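You operate a simulated robot arm through the tools that you are given. There is no shell and no other tool. Be economical: measure what you need, move in short steps, check, and stop when the job is done.

You run a simulated two-armed robot. Do the job below in one go: nothing can be reset, and whatever is moved stays where it is left.

TASK
Pick up the yellow-tipped leg with one hand, pass it to the other hand and put it in the orange tray.

Only the result counts: the job must be done as asked and must still hold three seconds after the hand-in. Knocking over, shifting, dropping, spilling or breaking anything else fails it.

THE ROBOT
Two 7-joint arms with two-finger parallel grippers on one trunk, on a base that drives. Base frame: it is fixed to the floor where the robot stands at the start and does not move with it; the origin is under the middle of the robot, x ahead of it, y to its left, z up; the surface under the hand at the start is at about z = 860. Readings come in mm, rad, newtons and seconds.
The left shoulder is at the start at [110, 169, 1479], the right one opposite. With the tool pointing down near the work surface each hand reaches from about 420 to 740 mm from the robot's upright axis, wherever it stands, measured 20 degrees to its own side. Places, roughly: orange tray (16x15 cm) [620, -480, 860]; yellow-tipped leg (4x4x20 cm) [800, 0, 1000]. Payload 1.57 kg a hand.
Tool frame (each hand has its own): the origin (TCP) lies between the finger pads and is the grasp point; the fingertips stand 30 mm ahead of it; z points along the fingers, y is the line along which they close. Largest opening 80 mm; finger width 17, thickness 12; the body of the gripper, 40 by 82 mm, starts 80 mm behind the TCP.
Orientation is that of the tool frame in the base frame, as a unit quaternion [x, y, z, w]. With the fingers straight down and closing along the base's y, the tool's x points along the base's -x, its y along +y and its z along -z.

THE INTERFACE
- The arms move only by the tool step_arm. It takes "left_deltas", "right_deltas" or both (then of equal length, played together; a hand with none holds still); each is one flat list of numbers, 6 for each row, row after row: the shift along the tool's x, y, z in units of 25 mm (1.0 is 25 mm), then the turn, a rotation vector about the tool's x, y, z in units of 6 degrees (1.0 is 6 degrees). In form: [x, y, z, rx, ry, rz, x, y, z, rx, ry, rz, ...]. A call has 1 to 8 rows; each row shifts and turns the commanded pose from where the row before left it, along the tool's axes as they then stand. "left_grip" and "right_grip" are, for a hand that has rows, the opening, from 0 (shut) to 1 (fully open), set as the call begins (left out, the last holds). A call with a number of a shift or a turn outside -1 to 1 is refused whole. Rows are played at 5 a second. More than 50 mm and 0.15 rad between two rows, or a gripper value outside its range, and nothing of the call is played. A pose out of reach is approached as far as the arm can. The call stops where the force on the tool passes 40 N (or 10 N more than at its start, if that is more) or the arm is blocked; 0.2 s more then pass. The fingers move at their own pace (about 72 mm/s each) and stop on an object; they squeeze with about 21 N. The grip force told is the motor's: it shows also when the fingers shut on nothing. Time passes only in rows, and 0.2 s behind the last, so rows that do not move let the fingers close. The reply holds the time, the measured pose of the TCP, the force on the tool along the base axes, the opening and the grip force, in the units named above and with some noise, with the torque about the TCP (base axes, N m) and any sound that the robot's microphone picked up.
- Cameras (640 x 400 px; columns grow to the right, rows downward): "scene" is now at [150, -33.8, 1663.6]; the picture's right is [-0.44, -0.90, 0.00], its down [-0.68, 0.33, -0.65] and it looks along [0.58, -0.28, -0.76] (base axes); focal length 249 px, centre (320, 200). "left" rides on the left gripper at [72, 7, -122] in its tool frame; the picture's right is [-0.09, 1.00, 0.00], its down [-0.84, -0.08, -0.54] and it looks along [-0.54, -0.05, 0.84] (tool axes); focal length 238 px, centre (320, 200). "right" rides on the right gripper at [72, -7, -122] in its tool frame; the picture's right is [0.09, 1.00, 0.00], its down [-0.84, 0.08, -0.54] and it looks along [-0.54, 0.05, 0.84] (tool axes); focal length 238 px, centre (320, 200). There is no depth. A picture from a camera that has moved, and an enlarged one, comes with that camera's place and axes in the base frame and with its lens.
- snapshot(camera): a new picture of that camera. The clock stands still meanwhile.
- lift_body(by): slides the trunk up (or, below 0, down) by that many mm; the arms and the scene camera ride with it, the base frame stays. It gives what a move gives, with no picture.
- base_move(legs): drives the robot by 1 to 6 legs, each [ahead, left, turn to the left] in mm, mm and rad, along the robot's own axes; the way and the turn of a leg run together, so that a leg with both is an arc; at most 1500 mm and 3.142 rad a leg. The arms and the cameras ride along, it lands a little off, and it stops where it bumps. It gives what a move gives.
- pan_tilt(pan, tilt): turns the head with the scene camera to pan (to the left, within 1.501 rad either way) and tilt (down, from -0.506 to 1.204), counted from straight ahead of the robot. It gives what a move gives.
- enlarge(camera, box): a new picture of the part [left, top, right, bottom] of that camera's present view, enlarged. The clock stands still meanwhile.
- sign_off(): hands the job in; it is judged then, once.

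Work in short steps. Places have to be worked out from the pictures, the camera data and where the tool is seen: move nearer, look again, correct. Check each grasp and each placing, and mend what went wrong. You have 120 turns and 92 pictures in all, those below and enlarged ones among them. Open the grippers and draw the arms clear of the work before you hand the job in, unless the task says otherwise; then end with one line.

The tools are called after "Emit:" as a command line: name --argument value ..., lists and objects as JSON in quotes. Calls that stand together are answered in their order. step_arm: Moves the arms, as the interface text tells. Its arguments: {"type":"object","properties":{"left_deltas":{"type":"array"},"left_grip":{"type":"number"},"right_deltas":{"type":"array"},"right_grip":{"type":"number"}},"required":[]} The other tools are called the same way: lift_body (by) slides the trunk up or down; base_move (legs) drives the base; pan_tilt (pan, tilt) turns the head that bears the scene camera; snapshot (camera) takes a picture; enlarge (camera, box) takes an enlarged picture of a part of a camera's view; sign_off () hands the job in.

At the start:

```text
time: 0.0
left_tcp_pos: [682.4, 18.2, 1206.9]
left_tool_rot: [0.001, 1.0, 0.0, 0.0]
left_wrist_force: [-0.8, 0.4, 0.6]
left_moment: [-0.05, -0.01, 0.0]
left_width: 80.2
left_grip_force: 0.3
right_tcp_pos: [523.9, -480.3, 1211.7]
right_tool_rot: [0.0, 1.0, 0.0, 0.001]
right_wrist_force: [0.1, -0.4, -0.1]
right_moment: [0.0, 0.04, 0.0]
right_width: 79.9
right_grip_force: 0.1
trunk travel left (down, up): [-793.0, 97.0]
robot x, y, heading: [-2.7, -0.9, -0.005]
head pan, tilt: [-0.454, 0.864]
```

scene: 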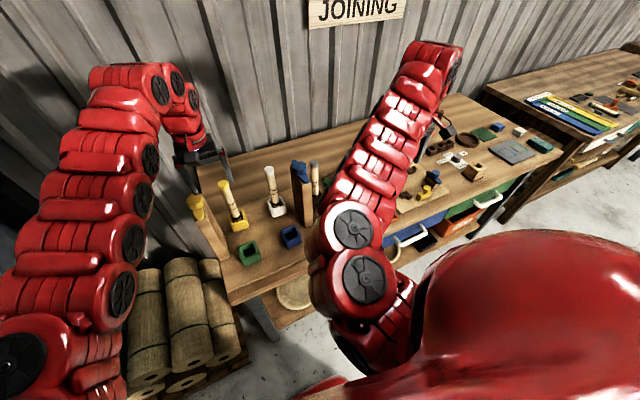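
right: 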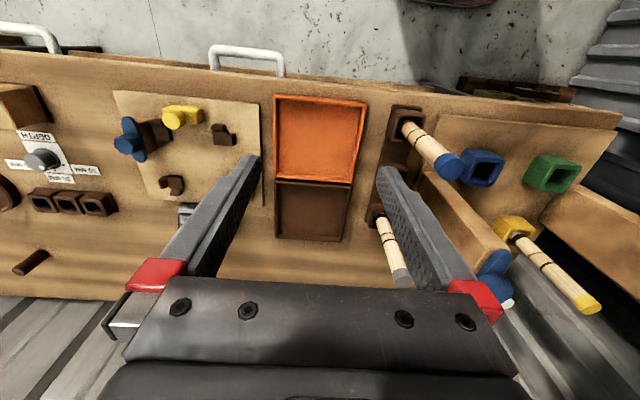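
left: 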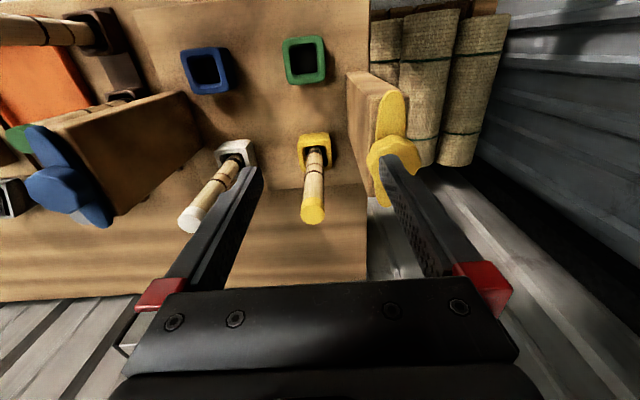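

I'll look closer at the leg and the tray before moving anything.

Emit:
enlarge --camera "left" --box '[160, 90, 440, 265]'

Emit:
enlarge --camera "right" --box '[240, 60, 464, 260]'

```text
2.29 times, centred on (300, 178) of left
camera zoom: at [610.1, 25.4, 1329.5], right [0.09, 1.0, 0.0], down [0.84, -0.08, 0.54], along [0.54, -0.05, -0.84], focal length 545 px, centre (366, 251)
```

zoom: 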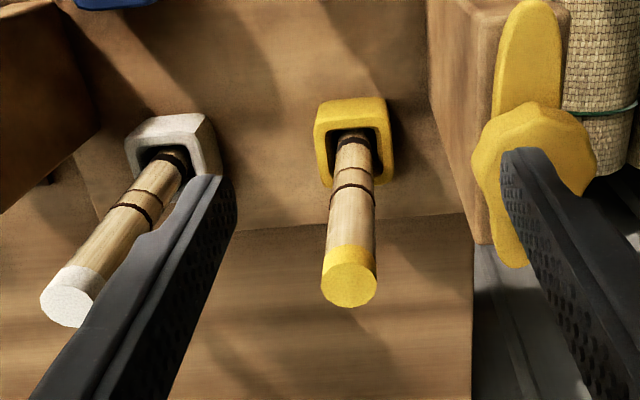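

```text
2.00 times, centred on (352, 160) of right
camera zoom: at [454.0, -486.9, 1333.9], right [-0.09, 1.0, 0.0], down [0.84, 0.08, 0.54], along [0.54, 0.05, -0.84], focal length 477 px, centre (256, 280)
```

zoom: 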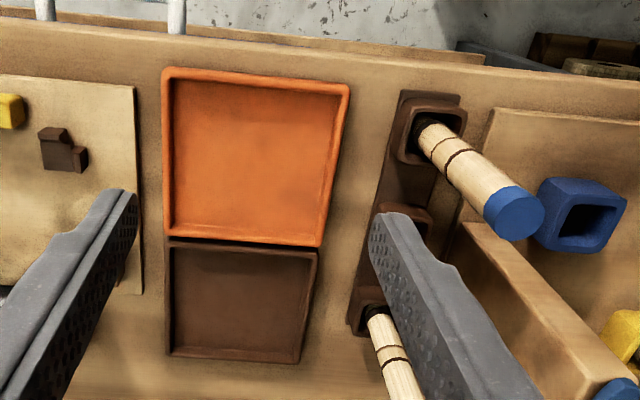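

The leg stands in its yellow socket with the tip at about [792, 2, 1081]. A yellow wing knob stands near [684, 78, 1150], under the left hand, so I raise both hands first and then check.

Emit:
step_arm --left_deltas '[0, 0, -1, 0, 0, 0, 0, 0, -1, 0, 0, 0, 0, 0, -1, 0, 0, 0, 0, 0, -1, 0, 0, 0]' --right_deltas '[0, 0, -1, 0, 0, 0, 0, 0, -1, 0, 0, 0, 0, 0, -1, 0, 0, 0, 0, 0, -1, 0, 0, 0]'

```text
time: 1.0
left_tcp_pos: [688.8, 16.4, 1253.1]
left_tool_rot: [0.0, 1.0, 0.0, 0.002]
left_wrist_force: [0.0, 1.0, -0.4]
left_moment: [0.03, 0.01, 0.01]
left_width: 80.0
left_grip_force: 0.1
left hand out of reach, approached as far as the arm can: row 2, 3, 4
right_tcp_pos: [549.1, -498.2, 1227.5]
right_tool_rot: [0.0, 1.0, 0.0, 0.0]
right_wrist_force: [-0.4, -0.3, 0.3]
right_moment: [0.01, -0.01, -0.01]
right_width: 80.4
right_grip_force: 0.1
right hand out of reach, approached as far as the arm can: row 1, 2, 3, 4
trunk travel left (down, up): [-793.0, 97.0]
robot x, y, heading: [1.3, -0.8, -0.003]
head pan, tilt: [-0.454, 0.864]
```

The arms are at their upper limit here. I raise the trunk instead, then drive 100 mm ahead so that the leg and the tray come into reach.

Emit:
lift_body --by 60

Emit:
base_move --legs '[[100, 0, 0]]'

Emit:
snapshot --camera "left"

Emit:
snapshot --camera "scene"

```text
time: 2.0
left_tcp_pos: [687.8, 17.0, 1313.1]
left_tool_rot: [0.0, 1.0, 0.0, 0.0]
left_wrist_force: [0.5, -0.1, 0.4]
left_moment: [0.02, 0.01, 0.05]
left_width: 79.9
left_grip_force: 0.0
right_tcp_pos: [549.9, -498.2, 1289.1]
right_tool_rot: [0.0, 1.0, 0.0, 0.0]
right_wrist_force: [-0.7, 0.4, -0.1]
right_moment: [0.01, 0.0, -0.02]
right_width: 79.6
right_grip_force: 0.1
trunk travel left (down, up): [-853.0, 37.0]
robot x, y, heading: [0.4, -0.2, 0.002]
head pan, tilt: [-0.454, 0.864]
```

```text
time: 3.1
left_tcp_pos: [786.5, 15.7, 1313.7]
left_tool_rot: [0.0, 1.0, 0.0, 0.002]
left_wrist_force: [0.2, 0.6, 0.6]
left_moment: [-0.01, -0.01, 0.0]
left_width: 79.8
left_grip_force: 0.1
right_tcp_pos: [646.0, -498.8, 1290.0]
right_tool_rot: [0.001, 1.0, 0.0, 0.001]
right_wrist_force: [-0.1, 0.1, -0.2]
right_moment: [-0.02, -0.07, -0.03]
right_width: 80.0
right_grip_force: 0.1
trunk travel left (down, up): [-853.0, 37.0]
robot x, y, heading: [99.2, -2.3, -0.003]
head pan, tilt: [-0.454, 0.864]
```

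```text
86 pictures are left
camera left: at [713.2, 23.0, 1436.3], right [0.09, 1.0, 0.0], down [0.84, -0.08, 0.54], along [0.54, -0.05, -0.84], focal length 238 px, centre (320, 200)
```

left: 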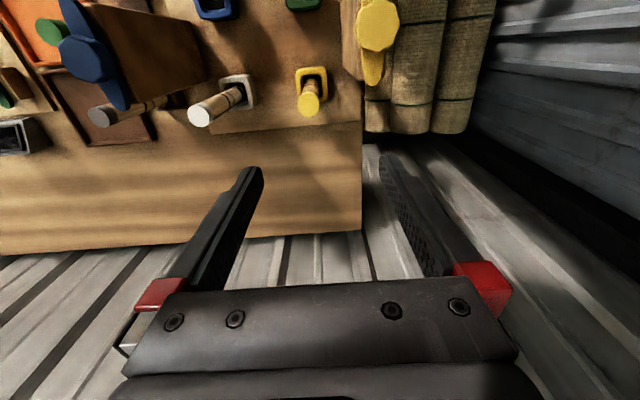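

```text
85 pictures are left
camera scene: at [246.9, -34.0, 1723.9], right [-0.44, -0.9, 0.0], down [-0.68, 0.33, -0.65], along [0.58, -0.29, -0.76], focal length 249 px, centre (320, 200)
```

scene: 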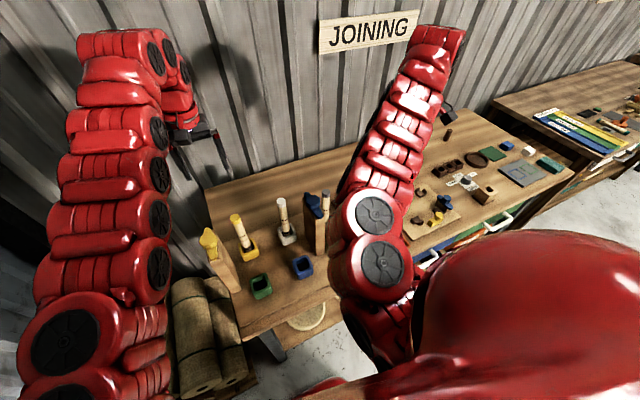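

Triangulating puts the leg top at about [774, 0, 1106]. I bring the left hand over it and down partway.

Emit:
step_arm --left_deltas '[0.5, -0.6, 0, 0, 0, 0, 0, 0, 1, 0, 0, 0, 0, 0, 1, 0, 0, 0, 0, 0, 1, 0, 0, 0, 0, 0, 1, 0, 0, 0]' --left_grip 1

Emit:
snapshot --camera "left"

```text
time: 4.3
left_tcp_pos: [779.0, -1.5, 1211.1]
left_tool_rot: [0.0, 1.0, 0.0, 0.001]
left_wrist_force: [-0.5, 0.7, -1.1]
left_moment: [0.02, 0.02, 0.02]
left_width: 79.9
left_grip_force: 0.2
left hand out of reach, approached as far as the arm can: row 1
right_tcp_pos: [648.0, -499.2, 1288.0]
right_tool_rot: [0.001, 1.0, -0.001, 0.0]
right_wrist_force: [-1.0, -0.3, -0.8]
right_moment: [-0.02, 0.0, -0.01]
right_width: 80.0
right_grip_force: 0.0
trunk travel left (down, up): [-853.0, 37.0]
robot x, y, heading: [102.1, 1.2, 0.002]
head pan, tilt: [-0.454, 0.864]
```

```text
84 pictures are left
camera left: at [705.4, 5.8, 1332.6], right [0.09, 1.0, 0.0], down [0.84, -0.08, 0.54], along [0.54, -0.05, -0.84], focal length 238 px, centre (320, 200)
```

left: 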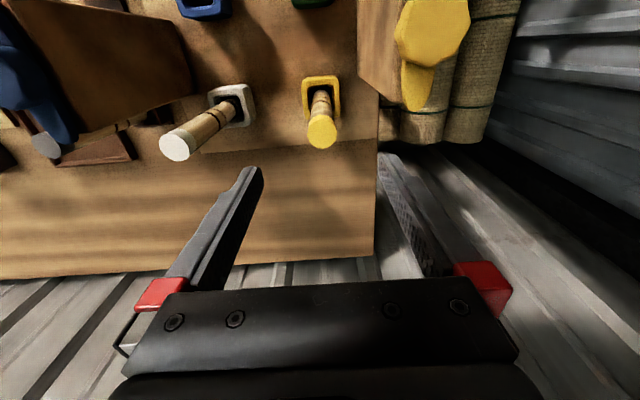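

The tip is refined to [772, 2, 1108] and the leg is upright. I descend to put the TCP about 30 mm below the top.

Emit:
step_arm --left_deltas '[0.28, 0.12, 0, 0, 0, 0, 0, 0, 1, 0, 0, 0, 0, 0, 1, 0, 0, 0, 0, 0, 1, 0, 0, 0]'

Emit:
snapshot --camera "left"

```text
time: 5.3
left_tcp_pos: [769.4, 3.1, 1134.1]
left_tool_rot: [0.0, 1.0, 0.0, 0.001]
left_wrist_force: [-0.8, -0.2, 0.6]
left_moment: [0.0, -0.03, -0.02]
left_width: 79.8
left_grip_force: 0.1
right_tcp_pos: [647.6, -499.3, 1289.9]
right_tool_rot: [0.0, 1.0, 0.0, 0.0]
right_wrist_force: [0.3, 0.1, -0.9]
right_moment: [-0.01, 0.02, -0.01]
right_width: 79.8
right_grip_force: 0.1
trunk travel left (down, up): [-853.0, 37.0]
robot x, y, heading: [101.0, 1.4, -0.002]
head pan, tilt: [-0.454, 0.864]
```

```text
83 pictures are left
camera left: at [696.4, 10.6, 1256.5], right [0.09, 1.0, 0.0], down [0.84, -0.08, 0.54], along [0.54, -0.05, -0.84], focal length 238 px, centre (320, 200)
```

left: 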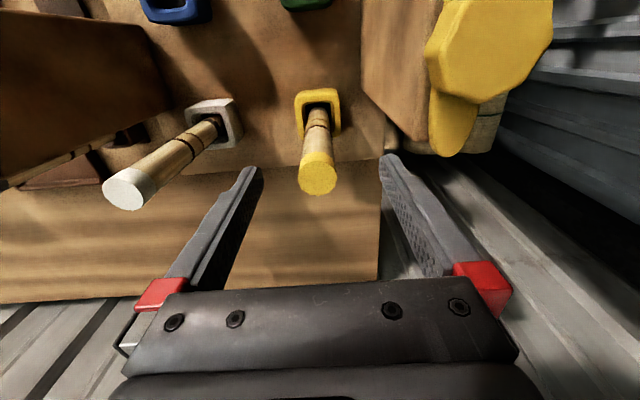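

The leg is centred between the fingers, so I go down 56 mm and close.

Emit:
step_arm --left_deltas '[-0.12, 0, 0.75, 0, 0, 0, 0, 0, 0.75, 0, 0, 0, 0, 0, 0.75, 0, 0, 0]'

Emit:
step_arm --left_deltas '[0, 0, 0, 0, 0, 0, 0, 0, 0, 0, 0, 0, 0, 0, 0, 0, 0, 0, 0, 0, 0, 0, 0, 0]' --left_grip 0

Emit:
snapshot --camera "left"

```text
time: 6.2
left_tcp_pos: [773.9, 5.1, 1078.3]
left_tool_rot: [0.0, 1.0, 0.0, 0.001]
left_wrist_force: [-0.5, -0.7, 0.1]
left_moment: [0.0, 0.03, -0.04]
left_width: 80.1
left_grip_force: 0.1
right_tcp_pos: [648.2, -498.2, 1288.0]
right_tool_rot: [0.0, 1.0, 0.0, 0.0]
right_wrist_force: [0.5, -0.3, -0.2]
right_moment: [0.0, -0.03, 0.03]
right_width: 79.9
right_grip_force: 0.1
trunk travel left (down, up): [-853.0, 37.0]
robot x, y, heading: [100.2, 4.7, -0.001]
head pan, tilt: [-0.454, 0.864]
```

```text
time: 7.2
left_tcp_pos: [774.3, 3.3, 1078.1]
left_tool_rot: [0.001, 1.0, 0.0, 0.001]
left_wrist_force: [1.7, -1.4, -0.8]
left_moment: [-0.23, 0.02, 0.01]
left_width: 30.3
left_grip_force: 21.0
right_tcp_pos: [648.4, -499.8, 1288.8]
right_tool_rot: [0.0, 1.0, 0.0, 0.0]
right_wrist_force: [0.3, -0.8, 0.1]
right_moment: [0.0, 0.01, 0.02]
right_width: 79.9
right_grip_force: 0.0
trunk travel left (down, up): [-853.0, 37.0]
robot x, y, heading: [96.6, 2.4, 0.001]
head pan, tilt: [-0.454, 0.864]
```

```text
82 pictures are left
camera left: at [700.7, 10.7, 1200.4], right [0.09, 1.0, 0.0], down [0.84, -0.08, 0.54], along [0.54, -0.05, -0.84], focal length 238 px, centre (320, 200)
```

left: 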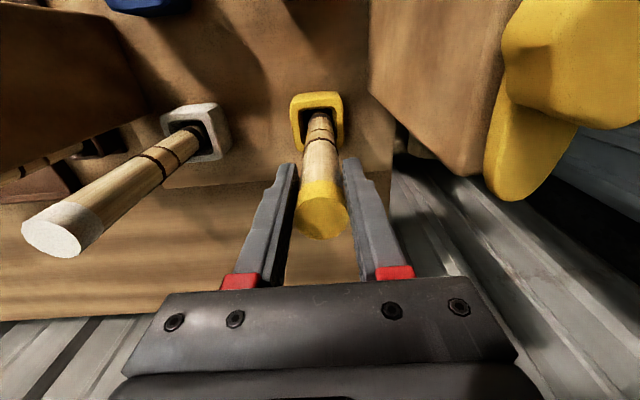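

The grip holds at 30 mm and 21 N. I lift straight up out of the socket.

Emit:
step_arm --left_deltas '[0, 0, -0.4, 0, 0, 0, 0, 0, -0.8, 0, 0, 0, 0, 0, -0.8, 0, 0, 0, 0, 0, -0.8, 0, 0, 0, 0, 0, -0.8, 0, 0, 0]'

Emit:
snapshot --camera "left"

```text
time: 8.3
left_tcp_pos: [771.1, 3.0, 1170.1]
left_tool_rot: [0.001, 1.0, -0.001, 0.0]
left_wrist_force: [-0.2, -0.9, -1.3]
left_moment: [-0.02, 0.03, -0.03]
left_width: 30.0
left_grip_force: 20.6
right_tcp_pos: [648.0, -499.4, 1288.6]
right_tool_rot: [0.002, 1.0, -0.001, 0.001]
right_wrist_force: [-0.1, 0.3, 1.0]
right_moment: [-0.01, -0.01, 0.0]
right_width: 80.3
right_grip_force: 0.0
trunk travel left (down, up): [-853.0, 37.0]
robot x, y, heading: [100.9, -2.3, 0.001]
head pan, tilt: [-0.454, 0.864]
```

```text
81 pictures are left
camera left: at [699.8, 10.1, 1291.5], right [0.09, 1.0, 0.0], down [0.84, -0.08, 0.54], along [0.54, -0.05, -0.84], focal length 238 px, centre (320, 200)
```

left: 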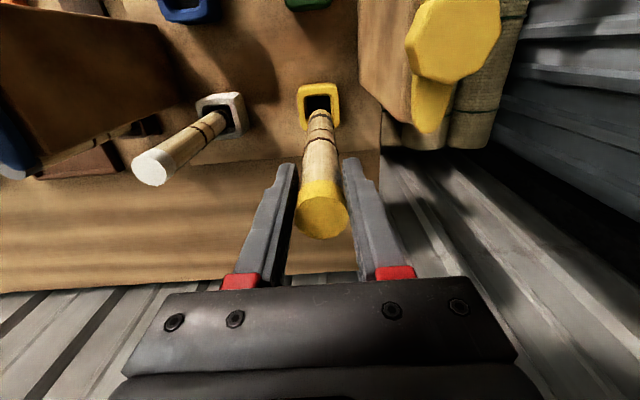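

The leg is clear of the socket. I pull it up and back toward the middle, to a handover spot near [600, -60, 1340].

Emit:
step_arm --left_deltas '[0.3, 0, -0.8, 0, 0, 0, 0.9, -0.2, -1, 0, 0, 0, 1, -0.4, -1, 0, 0, 0, 1, -0.4, -1, 0, 0, 0, 1, -0.4, -1, 0, 0, 0, 1, -0.4, -1, 0, 0, 0, 1, -0.4, -1, 0, 0, 0, 0.7, -0.4, 0, 0, 0, 0]'

Emit:
snapshot --camera "scene"

Emit:
snapshot --camera "left"

```text
time: 10.2
left_tcp_pos: [653.1, -84.2, 1271.7]
left_tool_rot: [0.0, 1.0, -0.001, -0.002]
left_wrist_force: [-0.1, -1.1, -1.2]
left_moment: [-0.02, 0.0, -0.05]
left_width: 30.0
left_grip_force: 21.7
left hand out of reach, approached as far as the arm can: row 5, 6, 7, 8
right_tcp_pos: [648.0, -499.9, 1289.2]
right_tool_rot: [0.001, 1.0, 0.0, 0.001]
right_wrist_force: [-0.7, -0.2, -0.4]
right_moment: [0.01, 0.0, 0.01]
right_width: 79.9
right_grip_force: 0.0
trunk travel left (down, up): [-853.0, 37.0]
robot x, y, heading: [98.7, 3.0, -0.002]
head pan, tilt: [-0.454, 0.864]
```

```text
80 pictures are left
camera scene: at [249.2, -34.4, 1723.7], right [-0.44, -0.9, 0.0], down [-0.68, 0.33, -0.65], along [0.58, -0.29, -0.76], focal length 249 px, centre (320, 200)
```

scene: 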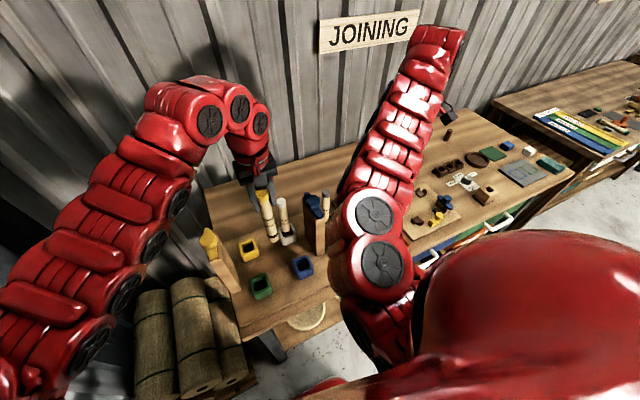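

```text
79 pictures are left
camera left: at [582.3, -77.0, 1394.2], right [0.09, 1.0, 0.0], down [0.84, -0.08, 0.54], along [0.54, -0.05, -0.84], focal length 238 px, centre (320, 200)
```

left: 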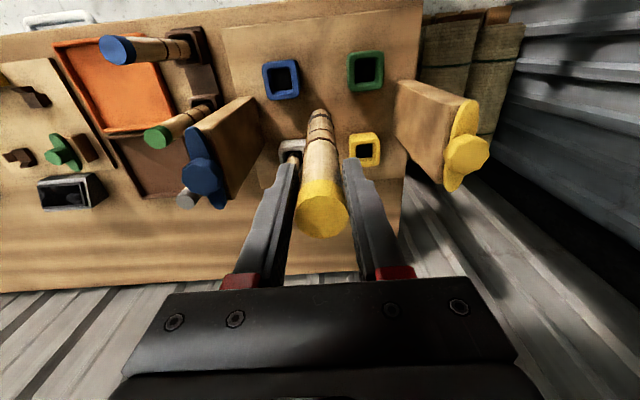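

The left hand is again at its height limit. I raise the trunk the last 35 mm, shift the leg to about [610, 0], and start yawing the right hand 60° to the left.

Emit:
lift_body --by 35

Emit:
step_arm --left_deltas '[0.4, 0.8, 0, 0, 0, 0, 0.4, 0.8, 0, 0, 0, 0, 0.4, 0.8, 0, 0, 0, 0, 0.4, 0.8, 0, 0, 0, 0, 0, 0, 0, 0, 0, 0, 0, 0, 0, 0, 0, 0, 0, 0, 0, 0, 0, 0, 0, 0, 0, 0, 0, 0]' --right_deltas '[0, 0, 0.5, 0, 0, -1, 0, 0, 0.5, 0, 0, -1, 0, 0, 0, 0, 0, -1, 0, 0, 0, 0, 0, -1, 0, 0, 0, 0, 0, -1, 0, 0, 0, 0, 0, -1, 0, 0, 0, 0, 0, -1, 0, 0, 0, 0, 0, -1]'

```text
time: 10.9
left_tcp_pos: [654.8, -84.0, 1307.0]
left_tool_rot: [0.0, 1.0, 0.001, -0.001]
left_wrist_force: [-0.4, -0.3, -1.2]
left_moment: [-0.01, 0.01, 0.0]
left_width: 30.2
left_grip_force: 20.9
right_tcp_pos: [648.1, -500.1, 1323.0]
right_tool_rot: [0.0, 1.0, -0.001, 0.0]
right_wrist_force: [0.1, 0.4, -0.3]
right_moment: [-0.03, 0.02, -0.02]
right_width: 80.0
right_grip_force: 0.0
trunk travel left (down, up): [-888.0, 2.0]
robot x, y, heading: [99.3, 0.2, 0.002]
head pan, tilt: [-0.454, 0.864]
```

```text
time: 12.7
left_tcp_pos: [678.5, -36.6, 1304.8]
left_tool_rot: [0.0, 1.0, 0.0, -0.003]
left_wrist_force: [0.5, 0.2, -1.1]
left_moment: [0.02, 0.05, 0.01]
left_width: 30.4
left_grip_force: 21.2
left hand out of reach, approached as far as the arm can: row 1, 2, 3, 4
right_tcp_pos: [649.6, -499.7, 1299.5]
right_tool_rot: [-0.407, 0.914, 0.0, 0.0]
right_wrist_force: [0.1, -1.1, -0.8]
right_moment: [0.0, -0.01, 0.0]
right_width: 79.8
right_grip_force: 0.1
trunk travel left (down, up): [-888.0, 2.0]
robot x, y, heading: [101.9, -0.3, 0.0]
head pan, tilt: [-0.454, 0.864]
```

The left hand's height limit couples to its distance from the shoulder, so I lower it slightly and go to about [668, 10]. The right hand finishes its yaw and starts pitching up.

Emit:
step_arm --left_deltas '[0, 0, 0.6, 0, 0, 0, 0.1, 0.6, 0, 0, 0, 0, 0.2, 0.6, 0, 0, 0, 0, 0.1, 0.6, 0, 0, 0, 0, 0, 0, 0, 0, 0, 0, 0, 0, 0, 0, 0, 0, 0, 0, 0, 0, 0, 0, 0, 0, 0, 0, 0, 0]' --right_deltas '[0, 0, 0, 0, 0, -1, 0, 0, 0, 0, 0, -1, 0, 0, 0, 0, -1, 0, 0, 0, 0, 0, -1, 0, 0, 0, 0, 0, -1, 0, 0, 0, 0, 0, -1, 0, 0, 0, 0, 0, -1, 0, 0, 0, 0, 0, -1, 0]'

Emit:
step_arm --right_deltas '[0, 0, 0, 0, -1, 0, 0, 0, 0, 0, -1, 0, 0, 0, 0, 0, -1, 0, 0, 0, 0, 0, -1, 0, 0, 0, 0, 0, -1, 0, 0, 0, 0, 0, -1, 0, 0, 0, 0, 0, -1, 0, 0, 0, 0, 0, -1, 0]'

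```text
time: 14.5
left_tcp_pos: [692.8, 0.2, 1305.5]
left_tool_rot: [-0.002, 1.0, 0.001, -0.002]
left_wrist_force: [0.7, 0.4, -1.4]
left_moment: [-0.01, -0.02, 0.02]
left_width: 30.4
left_grip_force: 20.9
left hand out of reach, approached as far as the arm can: row 1, 2, 3, 4
right_tcp_pos: [650.6, -502.0, 1293.3]
right_tool_rot: [-0.475, 0.824, 0.155, 0.269]
right_wrist_force: [-0.3, 0.1, -0.9]
right_moment: [0.02, 0.01, 0.0]
right_width: 80.3
right_grip_force: 0.1
right hand out of reach, approached as far as the arm can: row 6
trunk travel left (down, up): [-888.0, 2.0]
robot x, y, heading: [99.2, 3.9, 0.002]
head pan, tilt: [-0.454, 0.864]
```

```text
time: 16.3
left_tcp_pos: [692.9, 0.4, 1305.6]
left_tool_rot: [0.0, 1.0, 0.0, -0.002]
left_wrist_force: [0.4, -0.6, -0.9]
left_moment: [0.03, 0.01, 0.04]
left_width: 30.2
left_grip_force: 21.1
right_tcp_pos: [648.8, -460.1, 1327.6]
right_tool_rot: [-0.37, 0.643, 0.334, 0.581]
right_wrist_force: [-0.3, 0.1, -0.3]
right_moment: [-0.01, 0.02, 0.0]
right_width: 80.1
right_grip_force: 0.0
right hand out of reach, approached as far as the arm can: row 4, 6, 7, 8
trunk travel left (down, up): [-888.0, 2.0]
robot x, y, heading: [98.1, 2.1, -0.007]
head pan, tilt: [-0.454, 0.864]
```

The command offset persists while out of reach, so I set the left hand onto a reachable spot near [668, 10, 1287]. The right hand now points nearly level, and I swing it left and back at its present height.

Emit:
step_arm --left_deltas '[-0.8, -0.4, 0.1, 0, 0, 0, -0.8, -0.4, 0.1, 0, 0, 0, -0.8, -0.4, 0, 0, 0, 0, 0, 0, 0, 0, 0, 0, 0, 0, 0, 0, 0, 0, 0, 0, 0, 0, 0, 0, 0, 0, 0, 0, 0, 0, 0, 0, 0, 0, 0, 0]' --right_deltas '[0, 0, 0, 0, -1, 0, 0.6, 1, 0.3, 0, 0, 0, 0.6, 1, 0.3, 0, 0, 0, 0, 1, 0.4, 0, 0, 0, 0, 1, 0.5, 0, 0, 0, 0, 1, 0.5, 0, 0, 0, 0, 1, 0.5, 0, 0, 0, 0, 1, 0.5, 0, 0, 0]'

Emit:
snapshot --camera "scene"

Emit:
snapshot --camera "right"

```text
time: 18.1
left_tcp_pos: [752.9, -28.7, 1301.7]
left_tool_rot: [0.0, 1.0, 0.0, -0.002]
left_wrist_force: [0.8, 0.3, -0.4]
left_moment: [-0.03, -0.03, -0.04]
left_width: 30.0
left_grip_force: 20.5
right_tcp_pos: [583.5, -380.3, 1304.6]
right_tool_rot: [-0.354, 0.612, 0.354, 0.612]
right_wrist_force: [-0.2, -0.4, 0.8]
right_moment: [-0.04, 0.02, -0.02]
right_width: 79.9
right_grip_force: 0.0
right hand out of reach, approached as far as the arm can: row 1, 5, 6, 7, 8
trunk travel left (down, up): [-888.0, 2.0]
robot x, y, heading: [99.4, 3.4, -0.001]
head pan, tilt: [-0.454, 0.864]
```

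```text
78 pictures are left
camera scene: at [249.8, -33.4, 1758.6], right [-0.44, -0.9, 0.0], down [-0.68, 0.33, -0.65], along [0.58, -0.29, -0.76], focal length 249 px, centre (320, 200)
```

scene: 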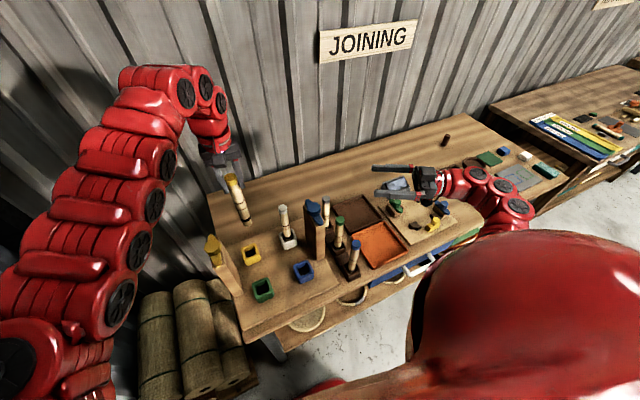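

```text
77 pictures are left
camera right: at [530.0, -489.2, 1232.2], right [-0.86, 0.5, -0.09], down [-0.34, -0.43, 0.84], along [0.38, 0.75, 0.54], focal length 238 px, centre (320, 200)
```

right: 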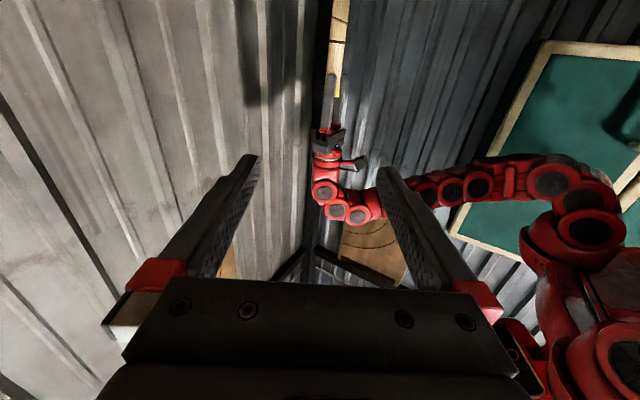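

The arms have a minimum wrist-to-shoulder distance, and the wing-knob slabs make a handover over the bench tight. I check behind the robot to see whether I can back off into free space.

Emit:
pan_tilt --pan 1.5 --tilt 0.7

Emit:
snapshot --camera "scene"

Emit:
pan_tilt --pan -1.5 --tilt 0.7

Emit:
snapshot --camera "scene"

```text
time: 20.0
left_tcp_pos: [753.6, -29.4, 1300.7]
left_tool_rot: [0.0, 1.0, 0.0, -0.002]
left_wrist_force: [-0.9, 0.3, -0.3]
left_moment: [0.08, -0.01, 0.04]
left_width: 30.2
left_grip_force: 21.2
right_tcp_pos: [583.5, -380.7, 1304.0]
right_tool_rot: [-0.354, 0.612, 0.354, 0.612]
right_wrist_force: [-0.1, -0.3, 0.1]
right_moment: [0.01, 0.0, 0.03]
right_width: 79.9
right_grip_force: 0.1
trunk travel left (down, up): [-888.0, 2.0]
robot x, y, heading: [100.0, 2.0, -0.0]
head pan, tilt: [1.499, 0.7]
```

```text
76 pictures are left
camera scene: at [186.4, 84.6, 1771.9], right [1.0, -0.07, 0.0], down [-0.05, -0.64, -0.77], along [0.06, 0.76, -0.64], focal length 249 px, centre (320, 200)
```

scene: 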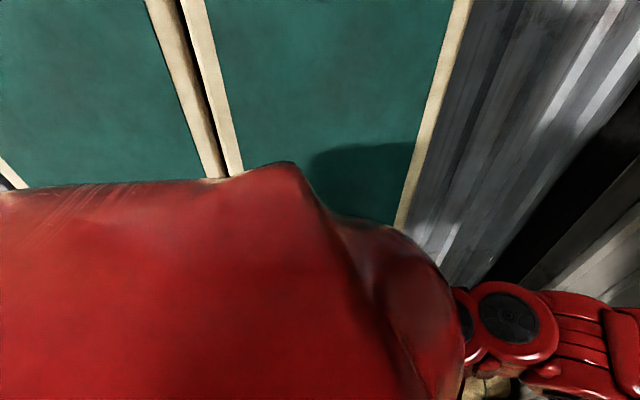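

```text
time: 22.6
left_tcp_pos: [753.2, -30.4, 1301.1]
left_tool_rot: [0.0, 1.0, -0.001, -0.002]
left_wrist_force: [-0.2, 0.2, -0.5]
left_moment: [-0.06, 0.0, 0.0]
left_width: 30.2
left_grip_force: 20.8
right_tcp_pos: [583.5, -380.4, 1303.9]
right_tool_rot: [-0.355, 0.612, 0.354, 0.612]
right_wrist_force: [0.3, -1.0, 0.4]
right_moment: [0.01, -0.01, 0.0]
right_width: 80.0
right_grip_force: 0.1
trunk travel left (down, up): [-888.0, 2.0]
robot x, y, heading: [98.6, -0.0, -0.004]
head pan, tilt: [-1.499, 0.7]
```

```text
75 pictures are left
camera scene: at [186.2, -84.8, 1771.9], right [-1.0, -0.07, 0.0], down [-0.05, 0.64, -0.76], along [0.05, -0.76, -0.64], focal length 249 px, centre (320, 200)
```

scene: 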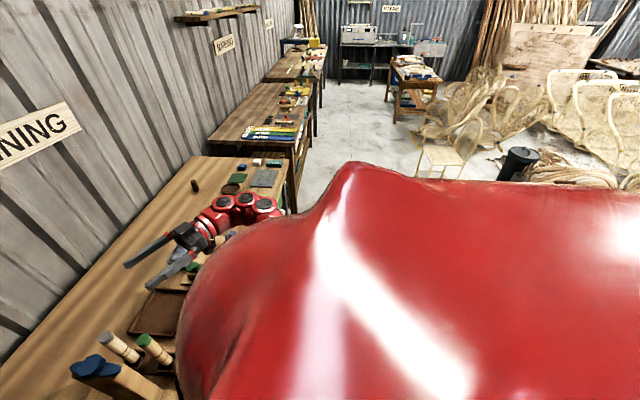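

The aisle behind looks free. I back off 220 mm with the leg held high.

Emit:
base_move --legs '[[-220, 0, 0]]'

Emit:
pan_tilt --pan -0.3 --tilt 0.8

Emit:
snapshot --camera "scene"

```text
time: 24.3
left_tcp_pos: [536.3, -29.9, 1300.2]
left_tool_rot: [-0.001, 1.0, 0.0, -0.002]
left_wrist_force: [-0.1, 0.1, -0.2]
left_moment: [0.04, 0.02, 0.02]
left_width: 30.0
left_grip_force: 20.9
right_tcp_pos: [368.7, -381.5, 1302.8]
right_tool_rot: [-0.353, 0.614, 0.353, 0.612]
right_wrist_force: [1.0, 0.8, -0.6]
right_moment: [-0.03, 0.01, -0.01]
right_width: 79.9
right_grip_force: 0.0
trunk travel left (down, up): [-888.0, 2.0]
robot x, y, heading: [-118.3, 1.7, -0.002]
head pan, tilt: [-1.499, 0.7]
```

```text
time: 25.7
left_tcp_pos: [533.5, -30.6, 1301.2]
left_tool_rot: [0.0, 1.0, 0.0, -0.001]
left_wrist_force: [-0.2, 0.4, -1.2]
left_moment: [-0.02, 0.04, 0.0]
left_width: 30.2
left_grip_force: 20.8
right_tcp_pos: [365.3, -380.2, 1305.0]
right_tool_rot: [-0.353, 0.612, 0.353, 0.613]
right_wrist_force: [1.3, -0.2, 0.0]
right_moment: [-0.01, -0.01, -0.02]
right_width: 79.9
right_grip_force: 0.0
trunk travel left (down, up): [-888.0, 2.0]
robot x, y, heading: [-121.4, 1.5, 0.001]
head pan, tilt: [-0.3, 0.799]
```

```text
74 pictures are left
camera scene: at [37.9, -23.9, 1763.7], right [-0.3, -0.95, 0.0], down [-0.68, 0.21, -0.7], along [0.67, -0.21, -0.72], focal length 249 px, centre (320, 200)
```

scene: 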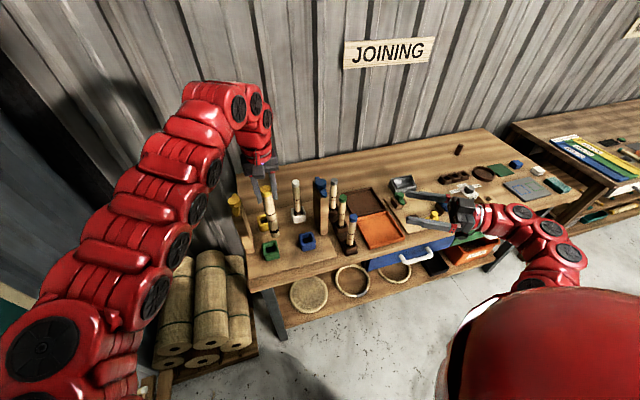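

I now have free space, with the leg spanning z of about 1135 to 1331 at [534, -30]. I bring the right hand toward its pre-grasp, level with the lower half of the leg.

Emit:
step_arm --right_deltas '[0.5, 0.14, 1, 0, 0, 0, 0.5, 0.14, 1, 0, 0, 0, 0.5, 0.14, 1, 0, 0, 0, 0.5, 0.14, 1, 0, 0, 0, 0.4, 0.14, 1, 0, 0, 0, 0.4, 0.14, 1, 0, 0, 0, 0.4, 0.14, 1, 0, 0, 0, 0.4, 0.14, 1, 0, 0, 0]' --right_grip 1

Emit:
snapshot --camera "right"

Emit:
snapshot --camera "scene"

```text
time: 27.5
left_tcp_pos: [535.6, -28.6, 1300.3]
left_tool_rot: [0.0, 1.0, -0.002, -0.002]
left_wrist_force: [-0.5, -0.4, -1.1]
left_moment: [0.0, -0.01, -0.01]
left_width: 30.2
left_grip_force: 20.8
right_tcp_pos: [438.1, -294.5, 1223.2]
right_tool_rot: [-0.355, 0.611, 0.355, 0.611]
right_wrist_force: [0.2, -0.2, -0.4]
right_moment: [0.01, -0.01, 0.01]
right_width: 79.8
right_grip_force: 0.0
right hand out of reach, approached as far as the arm can: row 1, 2, 3, 4, 5, 6, 7, 8
trunk travel left (down, up): [-888.0, 2.0]
robot x, y, heading: [-116.4, 2.6, 0.004]
head pan, tilt: [-0.3, 0.799]
```

```text
73 pictures are left
camera right: at [384.4, -403.9, 1151.4], right [-0.86, 0.49, -0.09], down [-0.34, -0.43, 0.84], along [0.37, 0.75, 0.54], focal length 238 px, centre (320, 200)
```

right: 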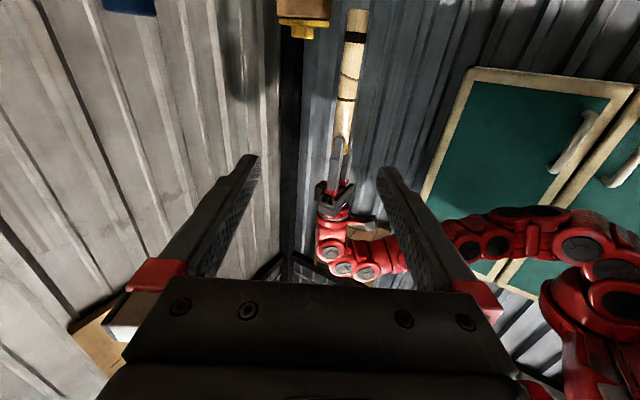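

```text
72 pictures are left
camera scene: at [39.8, -22.5, 1763.6], right [-0.3, -0.96, 0.0], down [-0.69, 0.21, -0.7], along [0.67, -0.21, -0.72], focal length 249 px, centre (320, 200)
```

scene: 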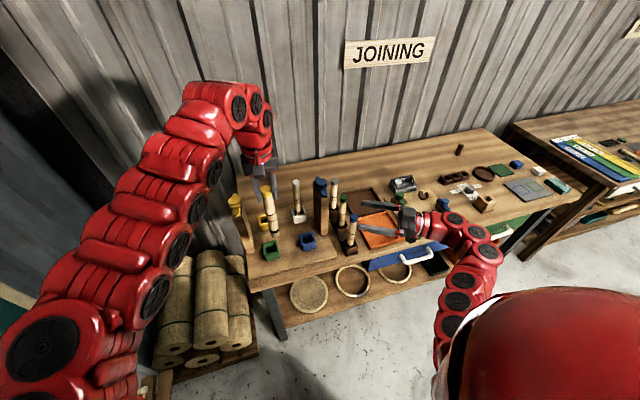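

The level, left-pointing pose is at a joint limit. I lower both hands by about 60 mm and relax the right hand's yaw to 45°, which eases the arm geometry.

Emit:
step_arm --left_deltas '[0, 0, 0.8, 0, 0, 0, 0, 0, 0.8, 0, 0, 0, 0, 0, 0.8, 0, 0, 0, 0, 0, 0, 0, 0, 0, 0, 0, 0, 0, 0, 0]' --right_deltas '[0.8, 0, 0, 0.8, 0, 0, 0.8, 0, 0, 0.8, 0, 0, 0.8, 0, 0, 0.9, 0, 0, 0.3, 0, 0.7, 0, 0, 0, 0, 0, 0.7, 0, 0, 0]'

```text
time: 28.7
left_tcp_pos: [534.9, -28.4, 1241.4]
left_tool_rot: [0.0, 1.0, -0.001, -0.002]
left_wrist_force: [0.1, -0.3, -0.6]
left_moment: [-0.02, 0.03, -0.02]
left_width: 29.9
left_grip_force: 21.4
right_tcp_pos: [487.8, -288.5, 1155.4]
right_tool_rot: [-0.272, 0.653, 0.27, 0.653]
right_wrist_force: [0.5, 1.2, -0.8]
right_moment: [0.01, -0.01, -0.02]
right_width: 79.8
right_grip_force: 0.1
right hand out of reach, approached as far as the arm can: row 1, 2, 3
trunk travel left (down, up): [-888.0, 2.0]
robot x, y, heading: [-119.8, 0.6, -0.0]
head pan, tilt: [-0.3, 0.799]
```

Now the right hand is in reach at yaw 45°. I slide it sideways to the pre-grasp about 120 mm short of the leg.

Emit:
step_arm --right_deltas '[0, 1, 0.65, 0, 0, 0, 0, 1, 0.65, 0, 0, 0, 0, 1, 0.65, 0, 0, 0, 0, 1, 0.65, 0, 0, 0, 0, 1, 0.65, 0, 0, 0, 0, 1, 0.65, 0, 0, 0]'

Emit:
snapshot --camera "right"

```text
time: 30.1
left_tcp_pos: [533.9, -27.7, 1240.1]
left_tool_rot: [0.0, 1.0, 0.0, -0.002]
left_wrist_force: [-0.6, -0.4, -0.6]
left_moment: [-0.02, 0.01, 0.03]
left_width: 29.9
left_grip_force: 20.9
right_tcp_pos: [452.0, -113.3, 1155.4]
right_tool_rot: [-0.271, 0.653, 0.27, 0.653]
right_wrist_force: [0.2, -0.2, 0.6]
right_moment: [0.03, 0.0, 0.0]
right_width: 79.8
right_grip_force: 0.1
trunk travel left (down, up): [-888.0, 2.0]
robot x, y, heading: [-122.1, 0.1, 0.001]
head pan, tilt: [-0.3, 0.799]
```

```text
71 pictures are left
camera right: at [370.2, -203.7, 1083.1], right [-0.7, 0.7, -0.09], down [-0.44, -0.33, 0.84], along [0.56, 0.63, 0.54], focal length 238 px, centre (320, 200)
```

right: 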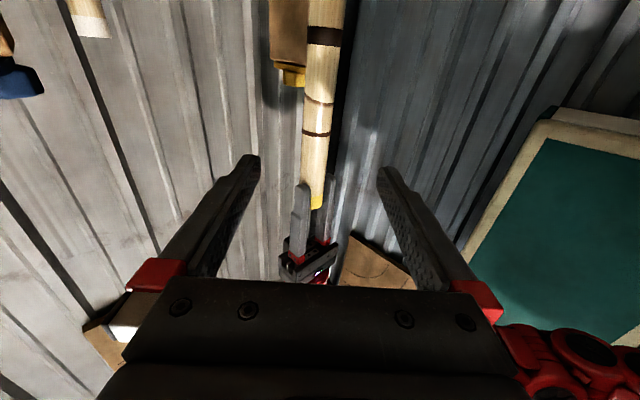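

The leg is centred between the right fingers. I advance 118 mm along the fingers.

Emit:
step_arm --right_deltas '[0, 0, 0.8, 0, 0, 0, 0, 0.05, 0.8, 0, 0, 0, 0, 0, 0.8, 0, 0, 0, 0, 0, 0.8, 0, 0, 0, 0, 0, 0.8, 0, 0, 0, 0, 0, 0.7, 0, 0, 0]'

Emit:
snapshot --camera "right"

```text
time: 31.5
left_tcp_pos: [534.9, -28.7, 1239.5]
left_tool_rot: [0.001, 1.0, 0.0, -0.001]
left_wrist_force: [0.2, 0.3, -1.4]
left_moment: [-0.03, 0.01, -0.03]
left_width: 30.1
left_grip_force: 21.0
right_tcp_pos: [533.2, -29.4, 1152.5]
right_tool_rot: [-0.271, 0.653, 0.271, 0.653]
right_wrist_force: [0.7, 0.4, 0.4]
right_moment: [0.02, 0.02, 0.01]
right_width: 80.1
right_grip_force: 0.1
trunk travel left (down, up): [-888.0, 2.0]
robot x, y, heading: [-118.2, 0.1, 0.0]
head pan, tilt: [-0.3, 0.799]
```

```text
70 pictures are left
camera right: at [453.3, -119.3, 1081.2], right [-0.7, 0.7, -0.09], down [-0.44, -0.33, 0.84], along [0.56, 0.63, 0.54], focal length 238 px, centre (320, 200)
```

right: 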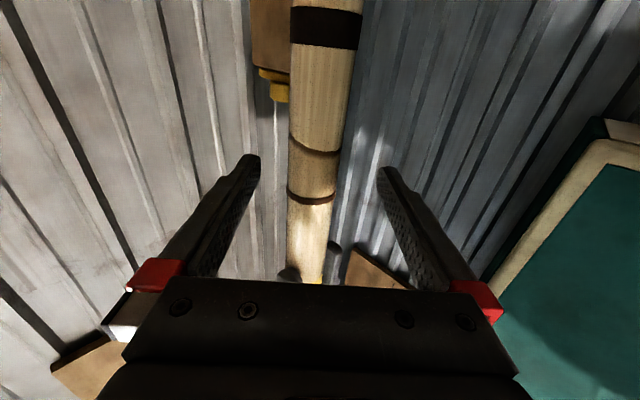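

The leg sits between the right fingers, so I close the right hand.

Emit:
step_arm --right_deltas '[0, 0, 0, 0, 0, 0, 0, 0, 0, 0, 0, 0, 0, 0, 0, 0, 0, 0, 0, 0, 0, 0, 0, 0, 0, 0, 0, 0, 0, 0]' --right_grip 0

```text
time: 32.7
left_tcp_pos: [534.7, -27.5, 1239.4]
left_tool_rot: [-0.001, 1.0, 0.001, -0.002]
left_wrist_force: [-11.7, 15.9, 3.1]
left_moment: [0.96, 0.7, 0.2]
left_width: 31.0
left_grip_force: 20.8
right_tcp_pos: [533.6, -30.5, 1153.3]
right_tool_rot: [-0.271, 0.653, 0.269, 0.654]
right_wrist_force: [13.5, -15.8, -3.9]
right_moment: [0.42, 0.38, -0.3]
right_width: 29.8
right_grip_force: 21.2
trunk travel left (down, up): [-888.0, 2.0]
robot x, y, heading: [-118.0, -1.1, 0.003]
head pan, tilt: [-0.3, 0.799]
```

Both hands hold with about 20 N of side load between them. I ease the right hand slightly along its closing line before letting go with the left.

Emit:
step_arm --right_deltas '[0, -0.12, 0, 0, 0, 0, 0, 0, 0, 0, 0, 0]'

```text
time: 33.3
left_tcp_pos: [533.8, -28.2, 1239.6]
left_tool_rot: [0.001, 1.0, 0.0, 0.0]
left_wrist_force: [2.5, 12.9, -2.1]
left_moment: [0.82, -0.41, 0.01]
left_width: 30.8
left_grip_force: 20.8
right_tcp_pos: [534.7, -31.5, 1153.4]
right_tool_rot: [-0.271, 0.653, 0.271, 0.654]
right_wrist_force: [-3.5, -12.2, 1.3]
right_moment: [0.24, 0.14, -0.05]
right_width: 29.8
right_grip_force: 21.2
trunk travel left (down, up): [-888.0, 2.0]
robot x, y, heading: [-118.5, -1.7, 0.0]
head pan, tilt: [-0.3, 0.799]
```

Good enough. I open the left hand while the right one holds.

Emit:
step_arm --left_deltas '[0, 0, 0, 0, 0, 0, 0, 0, 0, 0, 0, 0, 0, 0, 0, 0, 0, 0, 0, 0, 0, 0, 0, 0]' --left_grip 1

Emit:
snapshot --camera "left"

```text
time: 34.3
left_tcp_pos: [533.7, -28.1, 1239.6]
left_tool_rot: [0.0, 1.0, 0.0, -0.002]
left_wrist_force: [-0.3, 0.2, 0.5]
left_moment: [0.03, 0.05, -0.03]
left_width: 80.0
left_grip_force: 0.0
right_tcp_pos: [533.6, -31.3, 1153.2]
right_tool_rot: [-0.271, 0.653, 0.272, 0.653]
right_wrist_force: [0.2, -0.1, 0.6]
right_moment: [0.02, 0.02, 0.0]
right_width: 29.5
right_grip_force: 21.4
trunk travel left (down, up): [-888.0, 2.0]
robot x, y, heading: [-115.4, 3.4, -0.0]
head pan, tilt: [-0.3, 0.799]
```

```text
69 pictures are left
camera left: at [461.7, -21.8, 1362.5], right [0.09, 1.0, 0.0], down [0.84, -0.08, 0.54], along [0.54, -0.05, -0.84], focal length 238 px, centre (320, 200)
```

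left: 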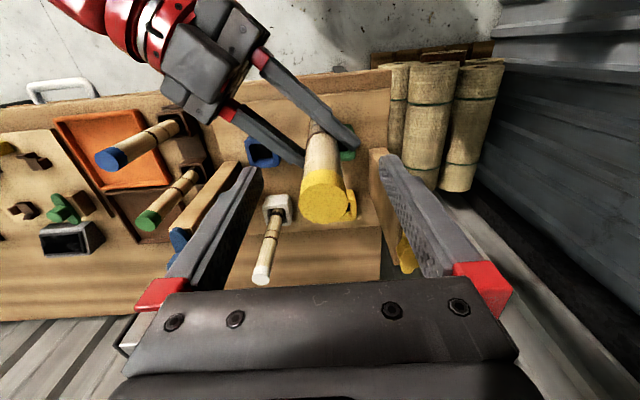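

The handover worked: the right hand holds the leg at 29.5 mm. I draw the left hand up and forward off the tip, then aside.

Emit:
step_arm --left_deltas '[0, 0, -1, 0, 0, 0, 0, 0, -1, 0, 0, 0, -0.3, 0, -0.4, 0, 0, 0, -1, 0, 0, 0, 0, 0, -1, 0, 0, 0, 0, 0, -1, 0.5, 0, 0, 0, 0, -0.5, 1, 0, 0, 0, 0, 0, 1, 0, 0, 0, 0]'

Emit:
snapshot --camera "scene"

```text
time: 36.1
left_tcp_pos: [574.8, 29.0, 1298.5]
left_tool_rot: [-0.001, 1.0, -0.001, -0.001]
left_wrist_force: [-0.2, 0.6, -0.5]
left_moment: [-0.04, 0.01, 0.02]
left_width: 79.9
left_grip_force: 0.0
left hand out of reach, approached as far as the arm can: row 5, 6, 7
right_tcp_pos: [534.9, -28.8, 1153.3]
right_tool_rot: [-0.272, 0.653, 0.27, 0.653]
right_wrist_force: [0.2, -0.4, -0.1]
right_moment: [0.0, 0.05, -0.02]
right_width: 29.4
right_grip_force: 20.8
trunk travel left (down, up): [-888.0, 2.0]
robot x, y, heading: [-117.1, 1.6, -0.002]
head pan, tilt: [-0.3, 0.799]
```

```text
68 pictures are left
camera scene: at [38.8, -20.1, 1763.7], right [-0.3, -0.95, 0.0], down [-0.68, 0.21, -0.7], along [0.67, -0.21, -0.72], focal length 249 px, centre (320, 200)
```

scene: 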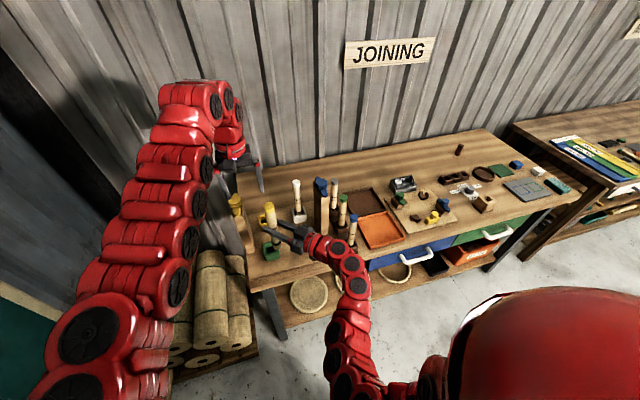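

The left hand is clear. I pull the right hand with the leg straight back, then to the right, in free space in front of the bench.

Emit:
step_arm --right_deltas '[0, 0, -1, 0, 0, 0, 0, 0, -1, 0, 0, 0, -0.3, 0, -1, 0, 0, 0, -0.3, 0, -1, 0, 0, 0, -0.3, -1, -1, 0, 0, 0, 0, -1, -1, 0, 0, 0, 0, -1, -1, 0, 0, 0, 0, -1, -1, 0, 0, 0]'

Emit:
step_arm --right_deltas '[0, -1, -0.6, 0, 0, 0, 0, -1, -0.6, 0, 0, 0, 0, -1, -0.4, 0, 0.5, 0, 0, 0, 0, 0, 1, 0, 0, 0, 0, 0, 1, 0, 0, 0, 0, 0, 1, 0, 0, 0, 0, 0, 1, 0, 0, 0, 0, 0, 1, 0]'

Emit:
snapshot --camera "scene"

```text
time: 37.9
left_tcp_pos: [575.1, 25.0, 1299.3]
left_tool_rot: [0.0, 1.0, -0.001, -0.001]
left_wrist_force: [0.5, 0.2, 0.2]
left_moment: [-0.01, 0.0, -0.02]
left_width: 80.0
left_grip_force: 0.1
right_tcp_pos: [464.3, -246.8, 1177.6]
right_tool_rot: [-0.27, 0.653, 0.27, 0.654]
right_wrist_force: [-0.4, -0.6, -1.5]
right_moment: [0.01, 0.01, 0.02]
right_width: 29.6
right_grip_force: 20.8
trunk travel left (down, up): [-888.0, 2.0]
robot x, y, heading: [-122.7, 0.4, 0.003]
head pan, tilt: [-0.3, 0.799]
```

```text
time: 39.7
left_tcp_pos: [574.2, 27.2, 1298.9]
left_tool_rot: [0.0, 1.0, -0.001, -0.002]
left_wrist_force: [-0.7, 0.2, 0.2]
left_moment: [0.01, 0.01, -0.02]
left_width: 79.9
left_grip_force: 0.0
right_tcp_pos: [488.8, -324.4, 1177.3]
right_tool_rot: [-0.337, 0.812, 0.183, 0.44]
right_wrist_force: [-0.2, 0.3, 0.1]
right_moment: [-0.01, -0.02, 0.0]
right_width: 29.6
right_grip_force: 20.9
trunk travel left (down, up): [-888.0, 2.0]
robot x, y, heading: [-122.1, -0.3, -0.001]
head pan, tilt: [-0.3, 0.799]
```

```text
67 pictures are left
camera scene: at [38.8, -23.6, 1763.7], right [-0.3, -0.95, 0.0], down [-0.69, 0.21, -0.7], along [0.67, -0.21, -0.72], focal length 249 px, centre (320, 200)
```

scene: 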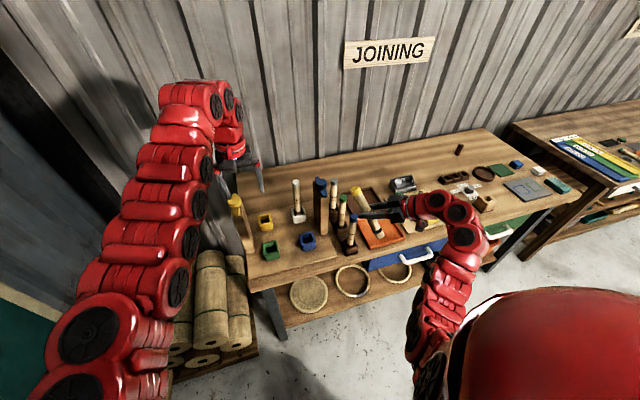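

Moving well. I finish pitching the right hand to point straight down, which brings the leg level.

Emit:
step_arm --right_deltas '[0, 0, 0, 0, 1, 0, 0, 0, 0, 0, 1, 0, 0, 0, 0, 0, 1, 0, 0, 0, 0, 0, 1, 0, 0, 0, 0, 0, 1, 0, 0, 0, 0, 0, 1, 0, 0, 0, 0, 0, 1, 0, 0, 0, 0, 0, 1, 0]'

Emit:
step_arm --right_deltas '[0, 0, 0, 0, 1, 0, 0, 0, 0, 0, 0.5, 0, 0, -1, -0.5, 0, 0, 0, 0, -1, -0.5, 0, 0, 0, 1, -1, -0.5, 0, 0, 0, 1, -1, 0, 0, 0, 0, 1, 0, 0, 0, 0, 0]'

Emit:
snapshot --camera "right"

```text
time: 41.5
left_tcp_pos: [573.5, 26.6, 1298.7]
left_tool_rot: [0.0, 1.0, 0.0, -0.002]
left_wrist_force: [0.5, 1.0, 0.0]
left_moment: [0.01, -0.01, 0.01]
left_width: 80.0
left_grip_force: 0.1
right_tcp_pos: [488.1, -323.7, 1176.4]
right_tool_rot: [-0.379, 0.912, 0.059, 0.147]
right_wrist_force: [-0.1, 0.4, -0.7]
right_moment: [0.02, 0.0, 0.03]
right_width: 29.3
right_grip_force: 21.5
right hand out of reach, approached as far as the arm can: row 7, 8
trunk travel left (down, up): [-888.0, 2.0]
robot x, y, heading: [-121.7, -2.0, 0.003]
head pan, tilt: [-0.3, 0.799]
```

```text
time: 43.1
left_tcp_pos: [574.2, 27.1, 1299.8]
left_tool_rot: [-0.001, 1.0, 0.0, -0.001]
left_wrist_force: [-0.4, 0.0, 0.0]
left_moment: [0.01, 0.0, -0.01]
left_width: 80.0
left_grip_force: 0.1
right_tcp_pos: [501.2, -449.2, 1178.5]
right_tool_rot: [-0.379, 0.912, 0.06, 0.147]
right_wrist_force: [0.5, -0.6, -0.9]
right_moment: [0.0, -0.05, 0.0]
right_width: 29.5
right_grip_force: 20.7
right hand out of reach, approached as far as the arm can: row 1, 2, 3
trunk travel left (down, up): [-888.0, 2.0]
robot x, y, heading: [-115.6, 1.7, 0.0]
head pan, tilt: [-0.3, 0.799]
```

```text
66 pictures are left
camera right: at [431.6, -528.1, 1272.0], right [-0.77, 0.64, -0.03], down [0.39, 0.5, 0.78], along [0.51, 0.58, -0.63], focal length 238 px, centre (320, 200)
```

right: 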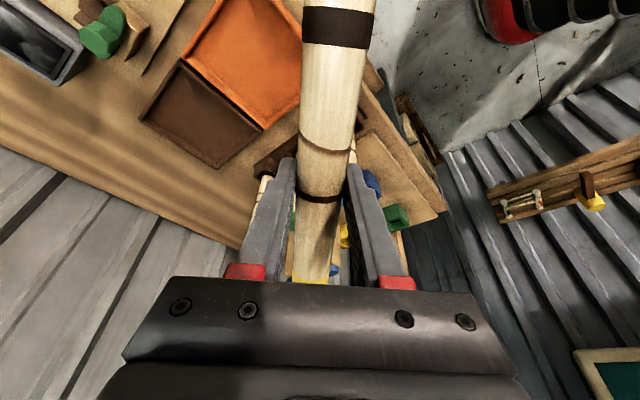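

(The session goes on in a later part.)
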